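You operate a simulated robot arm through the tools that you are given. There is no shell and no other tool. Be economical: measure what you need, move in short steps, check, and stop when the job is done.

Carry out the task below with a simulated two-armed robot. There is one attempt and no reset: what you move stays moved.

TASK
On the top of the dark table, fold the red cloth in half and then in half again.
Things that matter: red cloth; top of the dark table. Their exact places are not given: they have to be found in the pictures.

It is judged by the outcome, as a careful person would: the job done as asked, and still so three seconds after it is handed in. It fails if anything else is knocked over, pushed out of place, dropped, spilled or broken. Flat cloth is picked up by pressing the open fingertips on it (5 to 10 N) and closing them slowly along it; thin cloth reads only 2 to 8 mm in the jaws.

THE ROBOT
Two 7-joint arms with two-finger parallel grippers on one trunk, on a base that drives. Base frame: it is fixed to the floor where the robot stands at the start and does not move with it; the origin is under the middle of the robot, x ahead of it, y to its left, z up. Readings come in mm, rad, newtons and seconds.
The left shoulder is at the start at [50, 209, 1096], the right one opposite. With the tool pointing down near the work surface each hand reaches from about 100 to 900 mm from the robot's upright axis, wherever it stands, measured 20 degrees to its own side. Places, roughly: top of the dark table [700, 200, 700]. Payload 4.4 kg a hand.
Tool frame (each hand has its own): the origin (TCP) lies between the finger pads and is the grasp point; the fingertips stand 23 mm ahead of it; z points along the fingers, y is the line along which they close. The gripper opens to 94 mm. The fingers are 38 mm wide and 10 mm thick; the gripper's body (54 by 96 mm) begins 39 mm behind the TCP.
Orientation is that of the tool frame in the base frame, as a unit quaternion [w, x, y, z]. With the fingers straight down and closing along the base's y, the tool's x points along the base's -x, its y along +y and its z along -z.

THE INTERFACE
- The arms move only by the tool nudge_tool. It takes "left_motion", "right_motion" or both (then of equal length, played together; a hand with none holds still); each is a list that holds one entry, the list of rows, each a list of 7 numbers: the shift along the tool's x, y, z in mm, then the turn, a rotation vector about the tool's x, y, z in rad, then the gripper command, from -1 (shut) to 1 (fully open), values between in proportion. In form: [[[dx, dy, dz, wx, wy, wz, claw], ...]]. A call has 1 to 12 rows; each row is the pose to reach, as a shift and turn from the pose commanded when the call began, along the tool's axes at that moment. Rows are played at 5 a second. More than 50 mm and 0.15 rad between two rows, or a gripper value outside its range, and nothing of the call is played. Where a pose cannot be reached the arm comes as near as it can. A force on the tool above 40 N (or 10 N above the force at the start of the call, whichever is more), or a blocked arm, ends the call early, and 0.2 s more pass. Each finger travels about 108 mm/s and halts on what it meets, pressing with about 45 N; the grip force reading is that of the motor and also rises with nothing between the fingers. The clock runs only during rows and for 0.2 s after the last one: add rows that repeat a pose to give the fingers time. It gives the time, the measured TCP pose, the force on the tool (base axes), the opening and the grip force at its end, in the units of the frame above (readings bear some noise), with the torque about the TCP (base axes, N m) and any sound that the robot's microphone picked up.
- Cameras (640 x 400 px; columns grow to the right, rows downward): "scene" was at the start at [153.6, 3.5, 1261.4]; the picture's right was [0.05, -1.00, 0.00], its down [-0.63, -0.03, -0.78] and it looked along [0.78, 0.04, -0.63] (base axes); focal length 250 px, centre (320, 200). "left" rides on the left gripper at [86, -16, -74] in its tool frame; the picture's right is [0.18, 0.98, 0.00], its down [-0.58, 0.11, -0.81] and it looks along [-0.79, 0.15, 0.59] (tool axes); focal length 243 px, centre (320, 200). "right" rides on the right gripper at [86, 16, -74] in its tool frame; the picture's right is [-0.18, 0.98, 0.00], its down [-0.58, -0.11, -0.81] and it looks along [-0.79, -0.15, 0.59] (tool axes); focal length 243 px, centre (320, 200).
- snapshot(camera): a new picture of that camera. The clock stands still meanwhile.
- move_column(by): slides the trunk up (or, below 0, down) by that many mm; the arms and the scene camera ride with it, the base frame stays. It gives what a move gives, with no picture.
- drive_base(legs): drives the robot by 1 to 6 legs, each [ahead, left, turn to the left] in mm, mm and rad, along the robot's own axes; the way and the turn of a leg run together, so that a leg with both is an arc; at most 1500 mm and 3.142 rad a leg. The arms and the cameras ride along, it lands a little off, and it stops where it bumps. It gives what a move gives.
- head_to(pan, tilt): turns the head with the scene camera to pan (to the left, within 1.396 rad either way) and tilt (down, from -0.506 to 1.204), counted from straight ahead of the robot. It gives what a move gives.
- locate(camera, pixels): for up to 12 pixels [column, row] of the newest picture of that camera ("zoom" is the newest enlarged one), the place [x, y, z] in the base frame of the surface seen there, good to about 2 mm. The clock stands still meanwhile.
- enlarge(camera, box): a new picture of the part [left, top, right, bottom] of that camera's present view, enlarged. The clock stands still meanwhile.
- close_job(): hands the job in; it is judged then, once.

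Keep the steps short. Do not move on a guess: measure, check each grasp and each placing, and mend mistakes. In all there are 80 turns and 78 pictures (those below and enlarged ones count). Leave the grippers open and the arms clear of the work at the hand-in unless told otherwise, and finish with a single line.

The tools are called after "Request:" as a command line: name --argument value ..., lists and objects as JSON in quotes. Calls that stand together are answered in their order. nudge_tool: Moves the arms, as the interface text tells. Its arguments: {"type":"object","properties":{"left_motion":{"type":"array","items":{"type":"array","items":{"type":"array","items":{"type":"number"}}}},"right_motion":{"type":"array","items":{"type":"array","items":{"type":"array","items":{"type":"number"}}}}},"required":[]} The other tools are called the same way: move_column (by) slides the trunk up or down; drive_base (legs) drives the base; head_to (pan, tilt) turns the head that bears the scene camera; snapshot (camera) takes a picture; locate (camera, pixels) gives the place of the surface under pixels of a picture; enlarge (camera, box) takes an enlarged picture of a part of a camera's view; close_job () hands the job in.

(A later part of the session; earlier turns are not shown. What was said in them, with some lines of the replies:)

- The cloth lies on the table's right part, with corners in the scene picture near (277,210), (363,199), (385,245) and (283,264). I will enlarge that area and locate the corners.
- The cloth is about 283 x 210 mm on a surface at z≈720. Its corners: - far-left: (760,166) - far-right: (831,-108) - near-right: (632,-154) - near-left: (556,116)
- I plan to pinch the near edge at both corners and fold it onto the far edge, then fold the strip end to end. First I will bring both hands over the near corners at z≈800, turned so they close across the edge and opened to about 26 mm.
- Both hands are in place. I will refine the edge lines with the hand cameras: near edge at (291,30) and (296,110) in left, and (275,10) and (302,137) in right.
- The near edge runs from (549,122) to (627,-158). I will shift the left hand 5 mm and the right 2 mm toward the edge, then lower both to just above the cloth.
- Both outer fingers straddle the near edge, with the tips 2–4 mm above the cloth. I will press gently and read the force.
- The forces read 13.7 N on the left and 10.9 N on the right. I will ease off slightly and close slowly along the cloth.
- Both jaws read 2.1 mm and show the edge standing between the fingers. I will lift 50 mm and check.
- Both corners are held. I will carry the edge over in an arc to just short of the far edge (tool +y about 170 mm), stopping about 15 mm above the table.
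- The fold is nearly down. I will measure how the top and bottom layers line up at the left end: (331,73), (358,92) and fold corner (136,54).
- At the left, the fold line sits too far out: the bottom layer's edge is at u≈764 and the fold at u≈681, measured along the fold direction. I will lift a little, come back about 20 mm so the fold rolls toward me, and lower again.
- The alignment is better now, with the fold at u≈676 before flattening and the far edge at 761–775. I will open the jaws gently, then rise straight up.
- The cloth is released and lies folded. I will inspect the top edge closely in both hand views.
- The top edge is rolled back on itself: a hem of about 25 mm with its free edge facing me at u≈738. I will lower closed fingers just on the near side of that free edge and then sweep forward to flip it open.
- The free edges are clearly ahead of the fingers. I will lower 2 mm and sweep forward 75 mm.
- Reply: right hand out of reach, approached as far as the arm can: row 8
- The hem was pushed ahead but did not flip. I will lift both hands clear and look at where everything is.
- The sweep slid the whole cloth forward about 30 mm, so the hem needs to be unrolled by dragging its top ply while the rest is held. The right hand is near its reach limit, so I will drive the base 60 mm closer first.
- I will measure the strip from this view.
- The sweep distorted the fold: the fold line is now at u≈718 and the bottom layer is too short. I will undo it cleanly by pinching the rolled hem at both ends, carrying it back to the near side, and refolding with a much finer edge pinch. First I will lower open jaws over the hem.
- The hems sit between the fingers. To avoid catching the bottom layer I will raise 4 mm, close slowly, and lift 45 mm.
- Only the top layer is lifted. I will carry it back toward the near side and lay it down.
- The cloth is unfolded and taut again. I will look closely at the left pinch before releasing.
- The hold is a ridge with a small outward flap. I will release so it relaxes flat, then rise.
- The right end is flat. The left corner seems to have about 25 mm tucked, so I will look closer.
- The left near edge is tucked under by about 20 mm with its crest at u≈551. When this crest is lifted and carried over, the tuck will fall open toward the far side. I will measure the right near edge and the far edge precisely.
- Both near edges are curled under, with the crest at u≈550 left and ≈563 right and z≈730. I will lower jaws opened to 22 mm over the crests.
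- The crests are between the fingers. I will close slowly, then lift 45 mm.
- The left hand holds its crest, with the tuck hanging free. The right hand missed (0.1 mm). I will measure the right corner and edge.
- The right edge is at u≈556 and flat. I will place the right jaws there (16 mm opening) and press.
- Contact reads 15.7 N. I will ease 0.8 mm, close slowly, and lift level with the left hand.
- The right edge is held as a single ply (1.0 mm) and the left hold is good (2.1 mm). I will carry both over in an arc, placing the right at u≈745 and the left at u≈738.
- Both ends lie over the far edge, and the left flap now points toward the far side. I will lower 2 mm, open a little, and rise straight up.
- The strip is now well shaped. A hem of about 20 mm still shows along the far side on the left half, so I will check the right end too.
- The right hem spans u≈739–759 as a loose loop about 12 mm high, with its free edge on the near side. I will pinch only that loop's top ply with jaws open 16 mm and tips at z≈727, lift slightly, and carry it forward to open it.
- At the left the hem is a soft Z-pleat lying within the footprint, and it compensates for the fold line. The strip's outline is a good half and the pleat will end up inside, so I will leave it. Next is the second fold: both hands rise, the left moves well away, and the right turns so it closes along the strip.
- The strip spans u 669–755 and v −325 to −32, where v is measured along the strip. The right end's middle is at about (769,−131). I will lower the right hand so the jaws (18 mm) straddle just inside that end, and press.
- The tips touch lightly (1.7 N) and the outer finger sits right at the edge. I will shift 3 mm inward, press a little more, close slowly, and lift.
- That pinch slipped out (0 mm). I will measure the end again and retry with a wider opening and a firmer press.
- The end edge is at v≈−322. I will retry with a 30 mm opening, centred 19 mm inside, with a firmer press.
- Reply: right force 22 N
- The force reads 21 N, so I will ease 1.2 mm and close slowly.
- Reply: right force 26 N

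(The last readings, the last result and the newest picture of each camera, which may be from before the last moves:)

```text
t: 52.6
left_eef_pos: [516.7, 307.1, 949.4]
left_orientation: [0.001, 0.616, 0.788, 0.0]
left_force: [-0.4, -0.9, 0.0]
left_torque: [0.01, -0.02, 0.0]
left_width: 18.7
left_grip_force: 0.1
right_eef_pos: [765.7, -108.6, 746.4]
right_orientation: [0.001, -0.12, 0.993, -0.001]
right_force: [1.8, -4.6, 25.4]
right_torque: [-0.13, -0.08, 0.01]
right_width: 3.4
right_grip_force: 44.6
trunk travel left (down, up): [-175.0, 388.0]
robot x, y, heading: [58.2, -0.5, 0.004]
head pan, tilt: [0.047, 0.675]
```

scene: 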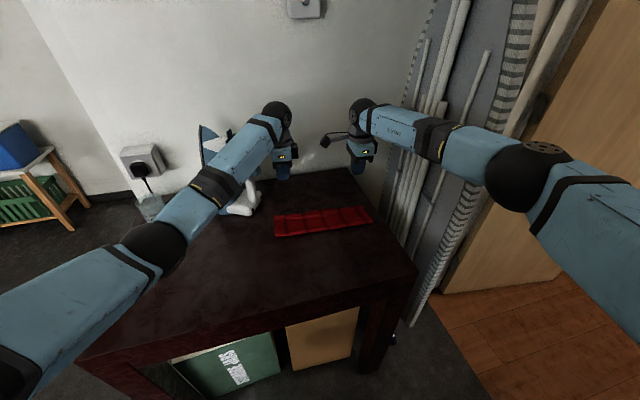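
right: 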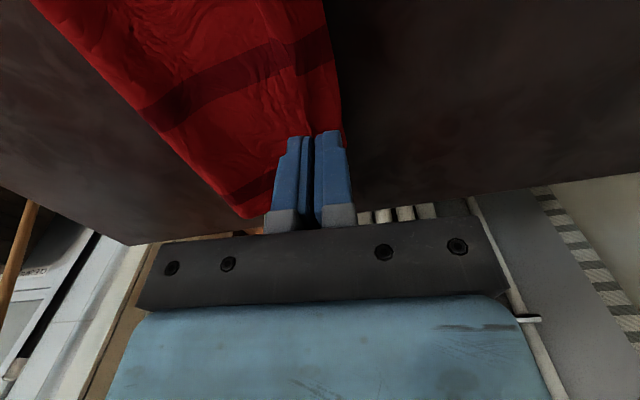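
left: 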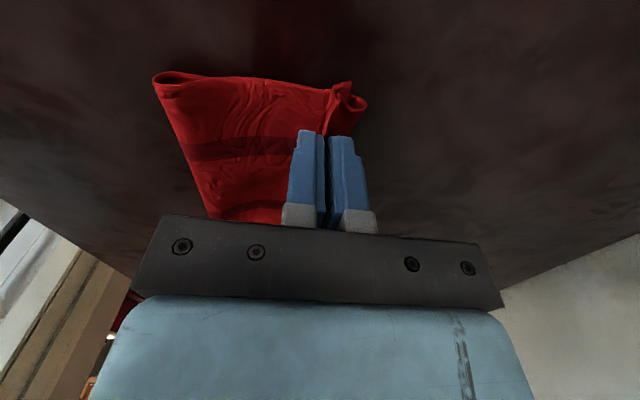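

Width is 3.4 mm, so cloth is gripped. I will lift 50 mm and look.

Request:
nudge_tool --right_motion '[[[0, 2, -12, 0, 0, 0, -1], [0, 6, -24, 0, 0, 0, -1], [0, 12, -36, 0, 0, 0, -1], [0, 20, -50, 0, 0, 0, -1]]]'

Request:
enlarge --camera "right" --box '[170, 40, 470, 240]'

```text
t: 53.6
left_eef_pos: [519.6, 308.3, 948.4]
left_orientation: [0.0, 0.615, 0.788, 0.0]
left_force: [-0.7, -0.1, 0.0]
left_torque: [-0.02, 0.0, -0.02]
left_width: 19.0
left_grip_force: 0.0
right_eef_pos: [759.3, -89.3, 792.2]
right_orientation: [0.0, -0.12, 0.993, 0.0]
right_force: [0.8, -0.2, 0.0]
right_torque: [0.03, -0.02, -0.02]
right_width: 3.3
right_grip_force: 44.7
trunk travel left (down, up): [-175.0, 388.0]
robot x, y, heading: [59.1, -2.9, -0.001]
head pan, tilt: [0.047, 0.675]
```

```text
2.00 times, centred on (320, 140) of right
```

zoom: 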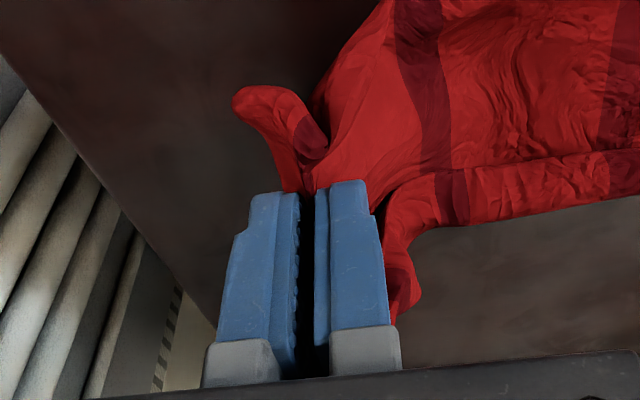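

The end is held, with its two corners drooping. I will carry it in an arc to the left end.

Request:
nudge_tool --right_motion '[[[0, 12, -18, 0, 0, 0, -1], [0, 28, -34, 0, 0, 0, -1], [0, 47, -48, 0, 0, 0, -1], [0, 68, -58, 0, 0, 0, -1], [0, 90, -64, 0, 0, 0, -1], [0, 113, -66, 0, 0, 0, -1], [0, 136, -62, 0, 0, 0, -1], [0, 158, -53, 0, 0, 0, -1], [0, 179, -39, 0, 0, 0, -1], [0, 198, -20, 0, 0, 0, -1], [0, 214, 2, 0, 0, 0, -1], [0, 224, 20, 0, 0, 0, -1]]]'

Request:
enlarge --camera "scene" --box '[240, 180, 380, 268]'

Request:
snapshot --camera "right"

```text
t: 56.2
left_eef_pos: [519.2, 307.6, 948.9]
left_orientation: [0.0, 0.616, 0.787, 0.0]
left_force: [0.0, 0.7, -0.1]
left_torque: [-0.04, 0.01, 0.0]
left_width: 19.1
left_grip_force: 0.1
right_eef_pos: [706.3, 129.3, 771.7]
right_orientation: [0.0, -0.121, 0.993, 0.0]
right_force: [0.1, -0.8, 0.3]
right_torque: [-0.04, 0.02, 0.05]
right_width: 3.4
right_grip_force: 45.2
trunk travel left (down, up): [-175.0, 388.0]
robot x, y, heading: [58.9, 2.1, 0.008]
head pan, tilt: [0.047, 0.675]
```

```text
4.55 times, centred on (310, 224) of scene
```

zoom: 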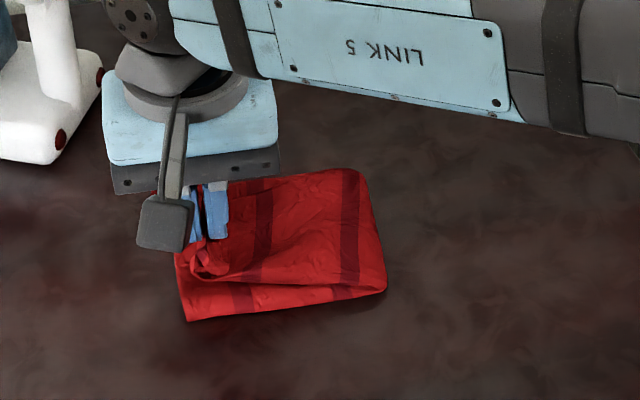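

```text
10 pictures are left
```

right: 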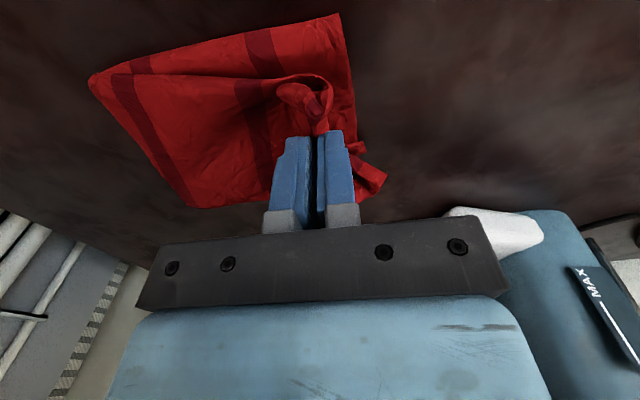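

Both layers came along and it is now a quarter. I will lower the hand with a 5 mm shift nearer, open gently, and rise.

Request:
nudge_tool --right_motion '[[[3, 2, 8, 0, 0, 0, -1], [5, 2, 15, 0, 0, 0, -1], [5, 2, 19, 0, 0, 0, -1], [5, 2, 20, 0, 0, 0, -0.9], [5, 2, 20, 0, 0, 0, -0.75], [5, 2, 18, 0, 0, 0, -0.6], [5, 2, 14, 0, 0, 0, -0.5], [5, 2, 0, 0, 0, 0, -0.5], [5, 2, -30, 0, 0, 0, -0.5], [5, 2, -70, 0, 0, 0, -0.5], [5, 2, -110, 0, 0, 0, -0.5]]]'

Request:
snapshot --camera "right"

Request:
enlarge --camera "scene" --box '[240, 180, 380, 268]'

```text
t: 58.6
left_eef_pos: [519.5, 306.9, 949.6]
left_orientation: [0.0, 0.616, 0.788, -0.001]
left_force: [0.1, 0.5, -0.4]
left_torque: [-0.04, 0.02, -0.01]
left_width: 19.2
left_grip_force: 0.2
right_eef_pos: [699.5, 129.6, 883.0]
right_orientation: [-0.001, -0.121, 0.993, 0.0]
right_force: [0.2, 0.0, 0.2]
right_torque: [0.0, -0.03, -0.02]
right_width: 23.6
right_grip_force: 0.1
trunk travel left (down, up): [-175.0, 388.0]
robot x, y, heading: [60.0, -0.6, 0.003]
head pan, tilt: [0.047, 0.675]
```

```text
9 pictures are left
```

right: 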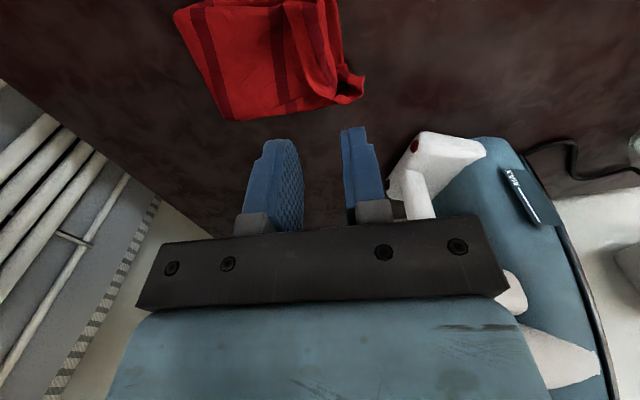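

```text
4.55 times, centred on (310, 224) of scene
```

zoom: 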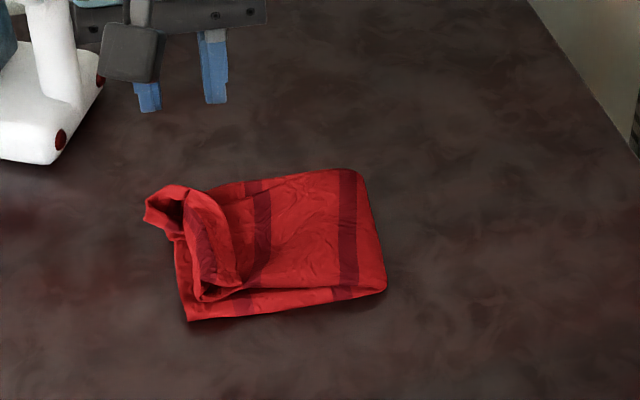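

The quarter fold is there, but the end of the top layers is curled back in a loose flap on the left side. I will measure that flap.

Request:
locate --camera "zoom" --pixels '[[150, 205], [175, 190], [200, 200], [225, 225], [238, 270], [210, 290], [195, 250], [178, 245], [190, 315], [380, 288], [350, 172], [280, 240]]'

Request:
enlarge --camera "right" --box '[270, 0, 390, 120]'

```text
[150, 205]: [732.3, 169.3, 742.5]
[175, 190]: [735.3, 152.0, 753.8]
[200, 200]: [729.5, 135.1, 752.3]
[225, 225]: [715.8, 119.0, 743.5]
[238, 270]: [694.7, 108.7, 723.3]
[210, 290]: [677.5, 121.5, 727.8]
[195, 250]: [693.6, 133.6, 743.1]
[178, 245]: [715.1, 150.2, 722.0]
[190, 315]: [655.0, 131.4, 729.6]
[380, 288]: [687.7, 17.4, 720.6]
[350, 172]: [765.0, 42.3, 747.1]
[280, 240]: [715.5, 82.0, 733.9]
```

```text
3.33 times, centred on (330, 60) of right
```

zoom: 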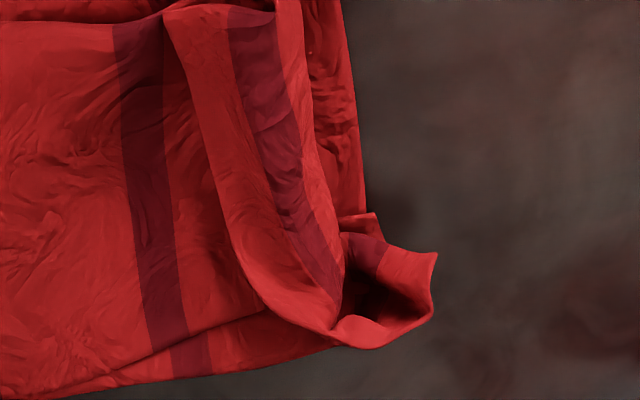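

The end of the top layers is a flap about 30 mm wide, arched back toward the right, with its free edge at v≈−72. I will lower the right hand so its jaws (28 mm) straddle this free edge, tips just above the body.

Request:
nudge_tool --right_motion '[[[6, -15, 40, 0, 0, 0, -0.4], [6, -15, 80, 0, 0, 0, -0.4], [6, -15, 105, 0, 0, 0, -0.4], [6, -15, 120, 0, 0, 0, -0.4], [6, -15, 129, 0, 0, 0, -0.4], [6, -15, 129, 0, 0, 0, -0.4]]]'

Request:
enlarge --camera "right" --box '[200, 40, 440, 220]'

```text
t: 60.0
left_eef_pos: [518.4, 307.8, 949.0]
left_orientation: [0.0, 0.616, 0.787, 0.0]
left_force: [1.2, -1.5, 0.0]
left_torque: [-0.01, 0.03, 0.0]
left_width: 19.0
left_grip_force: 0.2
right_eef_pos: [700.5, 112.8, 753.4]
right_orientation: [0.0, -0.121, 0.993, 0.0]
right_force: [-0.2, -0.2, 0.9]
right_torque: [0.01, 0.01, -0.06]
right_width: 28.3
right_grip_force: 0.0
trunk travel left (down, up): [-175.0, 388.0]
robot x, y, heading: [57.6, -3.9, 0.001]
head pan, tilt: [0.047, 0.675]
```

```text
2.22 times, centred on (320, 130) of right
```

zoom: 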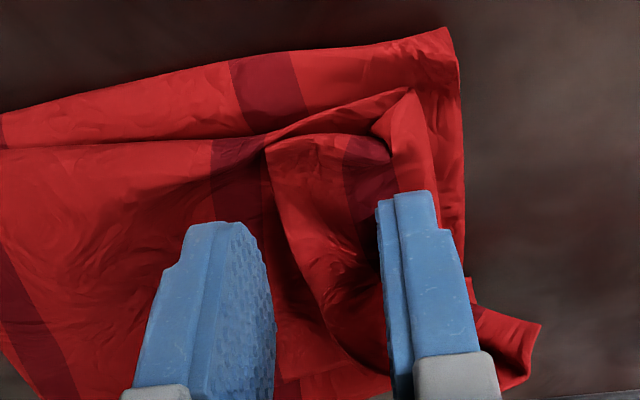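

The flap's free edge lies between the fingers. I will close slowly and lift 20 mm.

Request:
nudge_tool --right_motion '[[[0, 0, 1, 0, 0, 0, -0.5], [0, 0, 1, 0, 0, 0, -0.62], [0, 0, 1, 0, 0, 0, -0.74], [0, 0, 1, 0, 0, 0, -0.86], [0, 0, 1, 0, 0, 0, -1], [0, 0, 1, 0, 0, 0, -1], [0, 0, 1, 0, 0, 0, -1], [0, 4, -10, 0, 0, 0, -1], [0, 10, -22, 0, 0, 0, -1]]]'

Request:
enlarge --camera "right" --box '[200, 40, 440, 220]'

```text
t: 62.0
left_eef_pos: [519.1, 307.7, 949.5]
left_orientation: [0.0, 0.616, 0.788, 0.0]
left_force: [1.4, 0.8, 0.6]
left_torque: [0.0, -0.01, 0.04]
left_width: 18.9
left_grip_force: 0.0
right_eef_pos: [698.5, 122.9, 776.4]
right_orientation: [0.0, -0.121, 0.993, 0.0]
right_force: [-0.7, 0.1, 0.4]
right_torque: [0.0, 0.02, 0.01]
right_width: 2.1
right_grip_force: 44.8
trunk travel left (down, up): [-175.0, 388.0]
robot x, y, heading: [56.2, -2.0, 0.002]
head pan, tilt: [0.047, 0.675]
```

```text
2.22 times, centred on (320, 130) of right
```

zoom: 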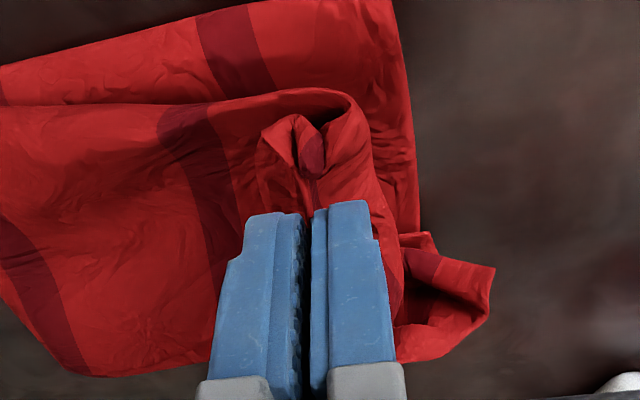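

The flap edge is held (2.1 mm). I will carry it to the left end (+44 mm), slightly nearer, then lower, release and rise.

Request:
nudge_tool --right_motion '[[[2, 8, -14, 0, 0, 0, -1], [4, 18, -20, 0, 0, 0, -1], [6, 28, -18, 0, 0, 0, -1], [8, 38, -8, 0, 0, 0, -1], [8, 44, 6, 0, 0, 0, -1], [8, 46, 18, 0, 0, 0, -1], [8, 46, 26, 0, 0, 0, -1], [8, 46, 26, 0, 0, 0, -0.88], [8, 46, 24, 0, 0, 0, -0.75], [8, 46, 12, 0, 0, 0, -0.7], [8, 46, -25, 0, 0, 0, -0.7], [8, 46, -70, 0, 0, 0, -0.7]]]'

Request:
enlarge --camera "scene" --box '[240, 180, 380, 268]'

Request:
locate --camera "zoom" --pixels '[[150, 205], [180, 190], [178, 245], [185, 280], [200, 250], [230, 250], [190, 315], [380, 288], [350, 172], [280, 240], [260, 285]]'

```text
t: 64.6
left_eef_pos: [519.1, 306.7, 949.9]
left_orientation: [0.0, 0.616, 0.788, 0.0]
left_force: [-0.6, 0.6, 0.5]
left_torque: [0.02, -0.01, 0.0]
left_width: 18.9
left_grip_force: 0.0
right_eef_pos: [678.2, 167.4, 846.7]
right_orientation: [-0.001, -0.121, 0.993, 0.0]
right_force: [0.0, 0.1, 0.2]
right_torque: [0.02, 0.02, -0.01]
right_width: 14.0
right_grip_force: 0.1
trunk travel left (down, up): [-175.0, 388.0]
robot x, y, heading: [56.0, -0.3, -0.001]
head pan, tilt: [0.047, 0.675]
```

```text
4.55 times, centred on (310, 224) of scene
```

zoom: 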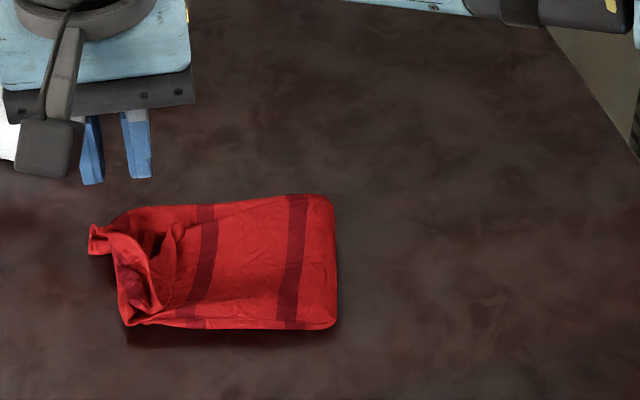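

```text
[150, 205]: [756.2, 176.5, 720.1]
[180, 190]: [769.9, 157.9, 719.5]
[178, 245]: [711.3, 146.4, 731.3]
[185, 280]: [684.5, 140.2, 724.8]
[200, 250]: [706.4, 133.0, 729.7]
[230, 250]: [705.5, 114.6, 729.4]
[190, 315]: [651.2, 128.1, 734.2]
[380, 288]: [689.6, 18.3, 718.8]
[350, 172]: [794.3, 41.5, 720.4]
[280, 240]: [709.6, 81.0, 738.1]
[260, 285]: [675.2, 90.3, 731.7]
```

It is now a compact packet with a small rumple at the left end. I will locate the rumple so I can press it flat from above.

Request:
locate --camera "zoom" --pixels '[[97, 240], [120, 225], [145, 270], [160, 245], [175, 232], [135, 295], [130, 320], [150, 215], [325, 205], [330, 318], [220, 270]]'

```text
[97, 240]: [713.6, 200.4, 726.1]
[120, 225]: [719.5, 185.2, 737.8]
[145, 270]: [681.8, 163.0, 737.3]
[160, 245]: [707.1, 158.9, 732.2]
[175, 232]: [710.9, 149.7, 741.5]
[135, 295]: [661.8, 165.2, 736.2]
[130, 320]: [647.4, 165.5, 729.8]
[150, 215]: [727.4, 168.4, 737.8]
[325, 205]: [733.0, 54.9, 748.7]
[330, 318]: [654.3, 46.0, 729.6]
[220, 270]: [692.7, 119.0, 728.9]
```

I will press straight down with closed fingers at two spots on the rumple.

Request:
nudge_tool --right_motion '[[[-4, -10, 30, 0, 0, 0, -1], [-4, -10, 65, 0, 0, 0, -1], [-4, -10, 88, 0, 0, 0, -1], [-4, -10, 97, 0, 0, 0, -1], [-4, -10, 100, 0, 0, 0, -1], [-4, -10, 100, 0, 0, 0, -1], [-4, -10, 70, 0, 0, 0, -1], [-26, -20, 70, 0, 0, 0, -1], [-26, -20, 90, 0, 0, 0, -1], [-26, -20, 98, 0, 0, 0, -1], [-26, -20, 100, 0, 0, 0, -1], [-26, -20, 70, 0, 0, 0, -1]]]'

Request:
enlarge --camera "scene" --box '[240, 180, 380, 268]'

```text
t: 67.2
left_eef_pos: [518.3, 308.2, 949.5]
left_orientation: [0.0, 0.616, 0.788, 0.0]
left_force: [-0.5, -0.1, 0.8]
left_torque: [-0.03, -0.01, 0.02]
left_width: 18.9
left_grip_force: 0.0
right_eef_pos: [708.7, 152.7, 775.6]
right_orientation: [0.0, -0.121, 0.993, 0.0]
right_force: [-0.1, -0.3, 0.5]
right_torque: [-0.01, -0.03, 0.0]
right_width: 0.0
right_grip_force: 42.3
trunk travel left (down, up): [-175.0, 388.0]
robot x, y, heading: [58.9, -0.3, 0.002]
head pan, tilt: [0.047, 0.675]
```

```text
4.55 times, centred on (310, 224) of scene
```

zoom: 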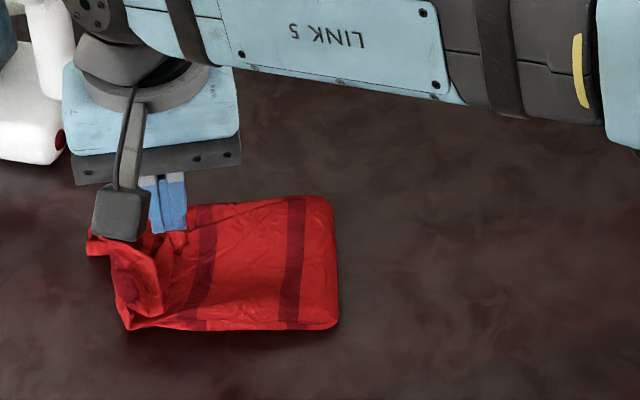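

It is flatter. I will press the puffy right fold once, then rise straight up.

Request:
nudge_tool --right_motion '[[[0, -10, -25, 0, 0, 0, -1], [10, -50, -25, 0, 0, 0, -1], [20, -86, -20, 0, 0, 0, -1], [20, -86, 5, 0, 0, 0, -1], [20, -86, 18, 0, 0, 0, -1], [20, -86, 24, 0, 0, 0, -1], [20, -86, 24, 0, 0, 0, -1], [20, -86, 0, 0, 0, 0, -1], [20, -86, -45, 0, 0, 0, -1], [20, -86, -90, 0, 0, 0, -1], [20, -86, -135, 0, 0, 0, -1]]]'

Request:
nudge_tool --right_motion '[[[20, -40, -10, 0, 0, 0, 0], [45, -85, -20, 0, 0, 0, 1], [70, -130, -30, 0, 0, 0, 1], [95, -170, -40, 0, 0, 0, 1], [115, -200, -40, 0, 0, 0, 1], [125, -220, -40, 0, 0, 0, 1], [125, -220, -40, 0, 0, 0, 1]]]' --left_motion '[[[0, 0, 0, 0, 0, 0, 0], [0, 0, 0, 0, 0, 0, 1], [0, 0, 0, 0, 0, 0, 1], [0, 0, 0, 0, 0, 0, 1], [0, 0, 0, 0, 0, 0, 1], [0, 0, 0, 0, 0, 0, 1], [0, 0, 0, 0, 0, 0, 1]]]'

Request:
snapshot --camera "scene"

Request:
enlarge --camera "scene" --box '[240, 180, 380, 268]'

```text
t: 69.6
left_eef_pos: [518.4, 306.7, 949.7]
left_orientation: [0.0, 0.616, 0.788, 0.0]
left_force: [0.3, 0.0, -0.2]
left_torque: [0.0, -0.01, 0.02]
left_width: 18.5
left_grip_force: 0.0
right_eef_pos: [706.9, 65.8, 911.4]
right_orientation: [-0.001, -0.121, 0.993, 0.001]
right_force: [-0.1, -0.2, 0.1]
right_torque: [0.0, 0.01, 0.02]
right_width: 0.1
right_grip_force: 42.1
trunk travel left (down, up): [-175.0, 388.0]
robot x, y, heading: [56.7, -3.8, -0.004]
head pan, tilt: [0.047, 0.675]
```

```text
refused: row 2 steps farther than a row can; nothing moved
```

```text
2 pictures are left
```

scene: 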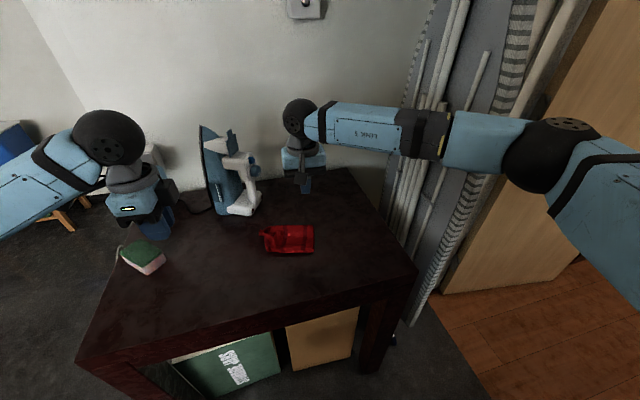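

```text
4.55 times, centred on (310, 224) of scene
```

zoom: 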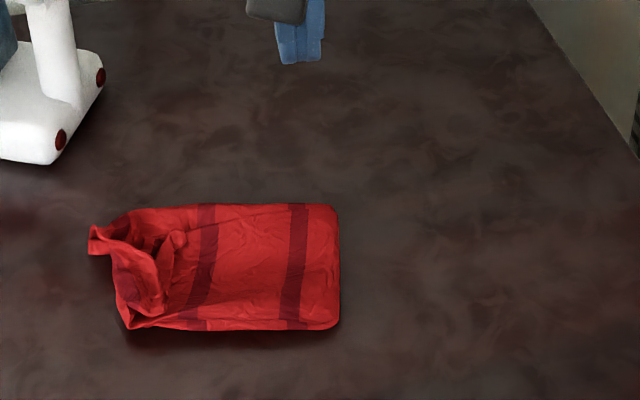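

The packet is folded into quarters and nothing else has moved. The last retreat was refused for too long a step, so I will repeat it with shorter steps and open both grippers.

Request:
nudge_tool --right_motion '[[[10, -30, -8, 0, 0, 0, 0], [25, -65, -16, 0, 0, 0, 1], [40, -100, -24, 0, 0, 0, 1], [55, -135, -30, 0, 0, 0, 1], [70, -170, -30, 0, 0, 0, 1], [85, -205, -30, 0, 0, 0, 1], [85, -205, -30, 0, 0, 0, 1]]]' --left_motion '[[[0, 0, 0, 0, 0, 0, 0], [0, 0, 0, 0, 0, 0, 1], [0, 0, 0, 0, 0, 0, 1], [0, 0, 0, 0, 0, 0, 1], [0, 0, 0, 0, 0, 0, 1], [0, 0, 0, 0, 0, 0, 1], [0, 0, 0, 0, 0, 0, 1]]]'

```text
t: 71.2
left_eef_pos: [520.2, 307.4, 949.9]
left_orientation: [0.0, 0.616, 0.787, 0.0]
left_force: [-0.6, -0.5, 0.1]
left_torque: [0.0, 0.03, 0.01]
left_width: 93.7
left_grip_force: 0.1
right_eef_pos: [676.0, -153.8, 941.8]
right_orientation: [0.001, -0.121, 0.993, 0.0]
right_force: [-0.2, 0.0, -0.2]
right_torque: [0.01, -0.01, 0.01]
right_width: 93.7
right_grip_force: 0.0
trunk travel left (down, up): [-175.0, 388.0]
robot x, y, heading: [57.9, 0.5, -0.002]
head pan, tilt: [0.047, 0.675]
```

Both grippers are open and clear of the cloth, so I am handing in.

Request:
close_job

```text
The job is handed in.
```

The red cloth is folded in half and in half again on the dark table, with a small rumple left at the packet's left end and a pleat of about 20 mm hidden inside from the first fold.
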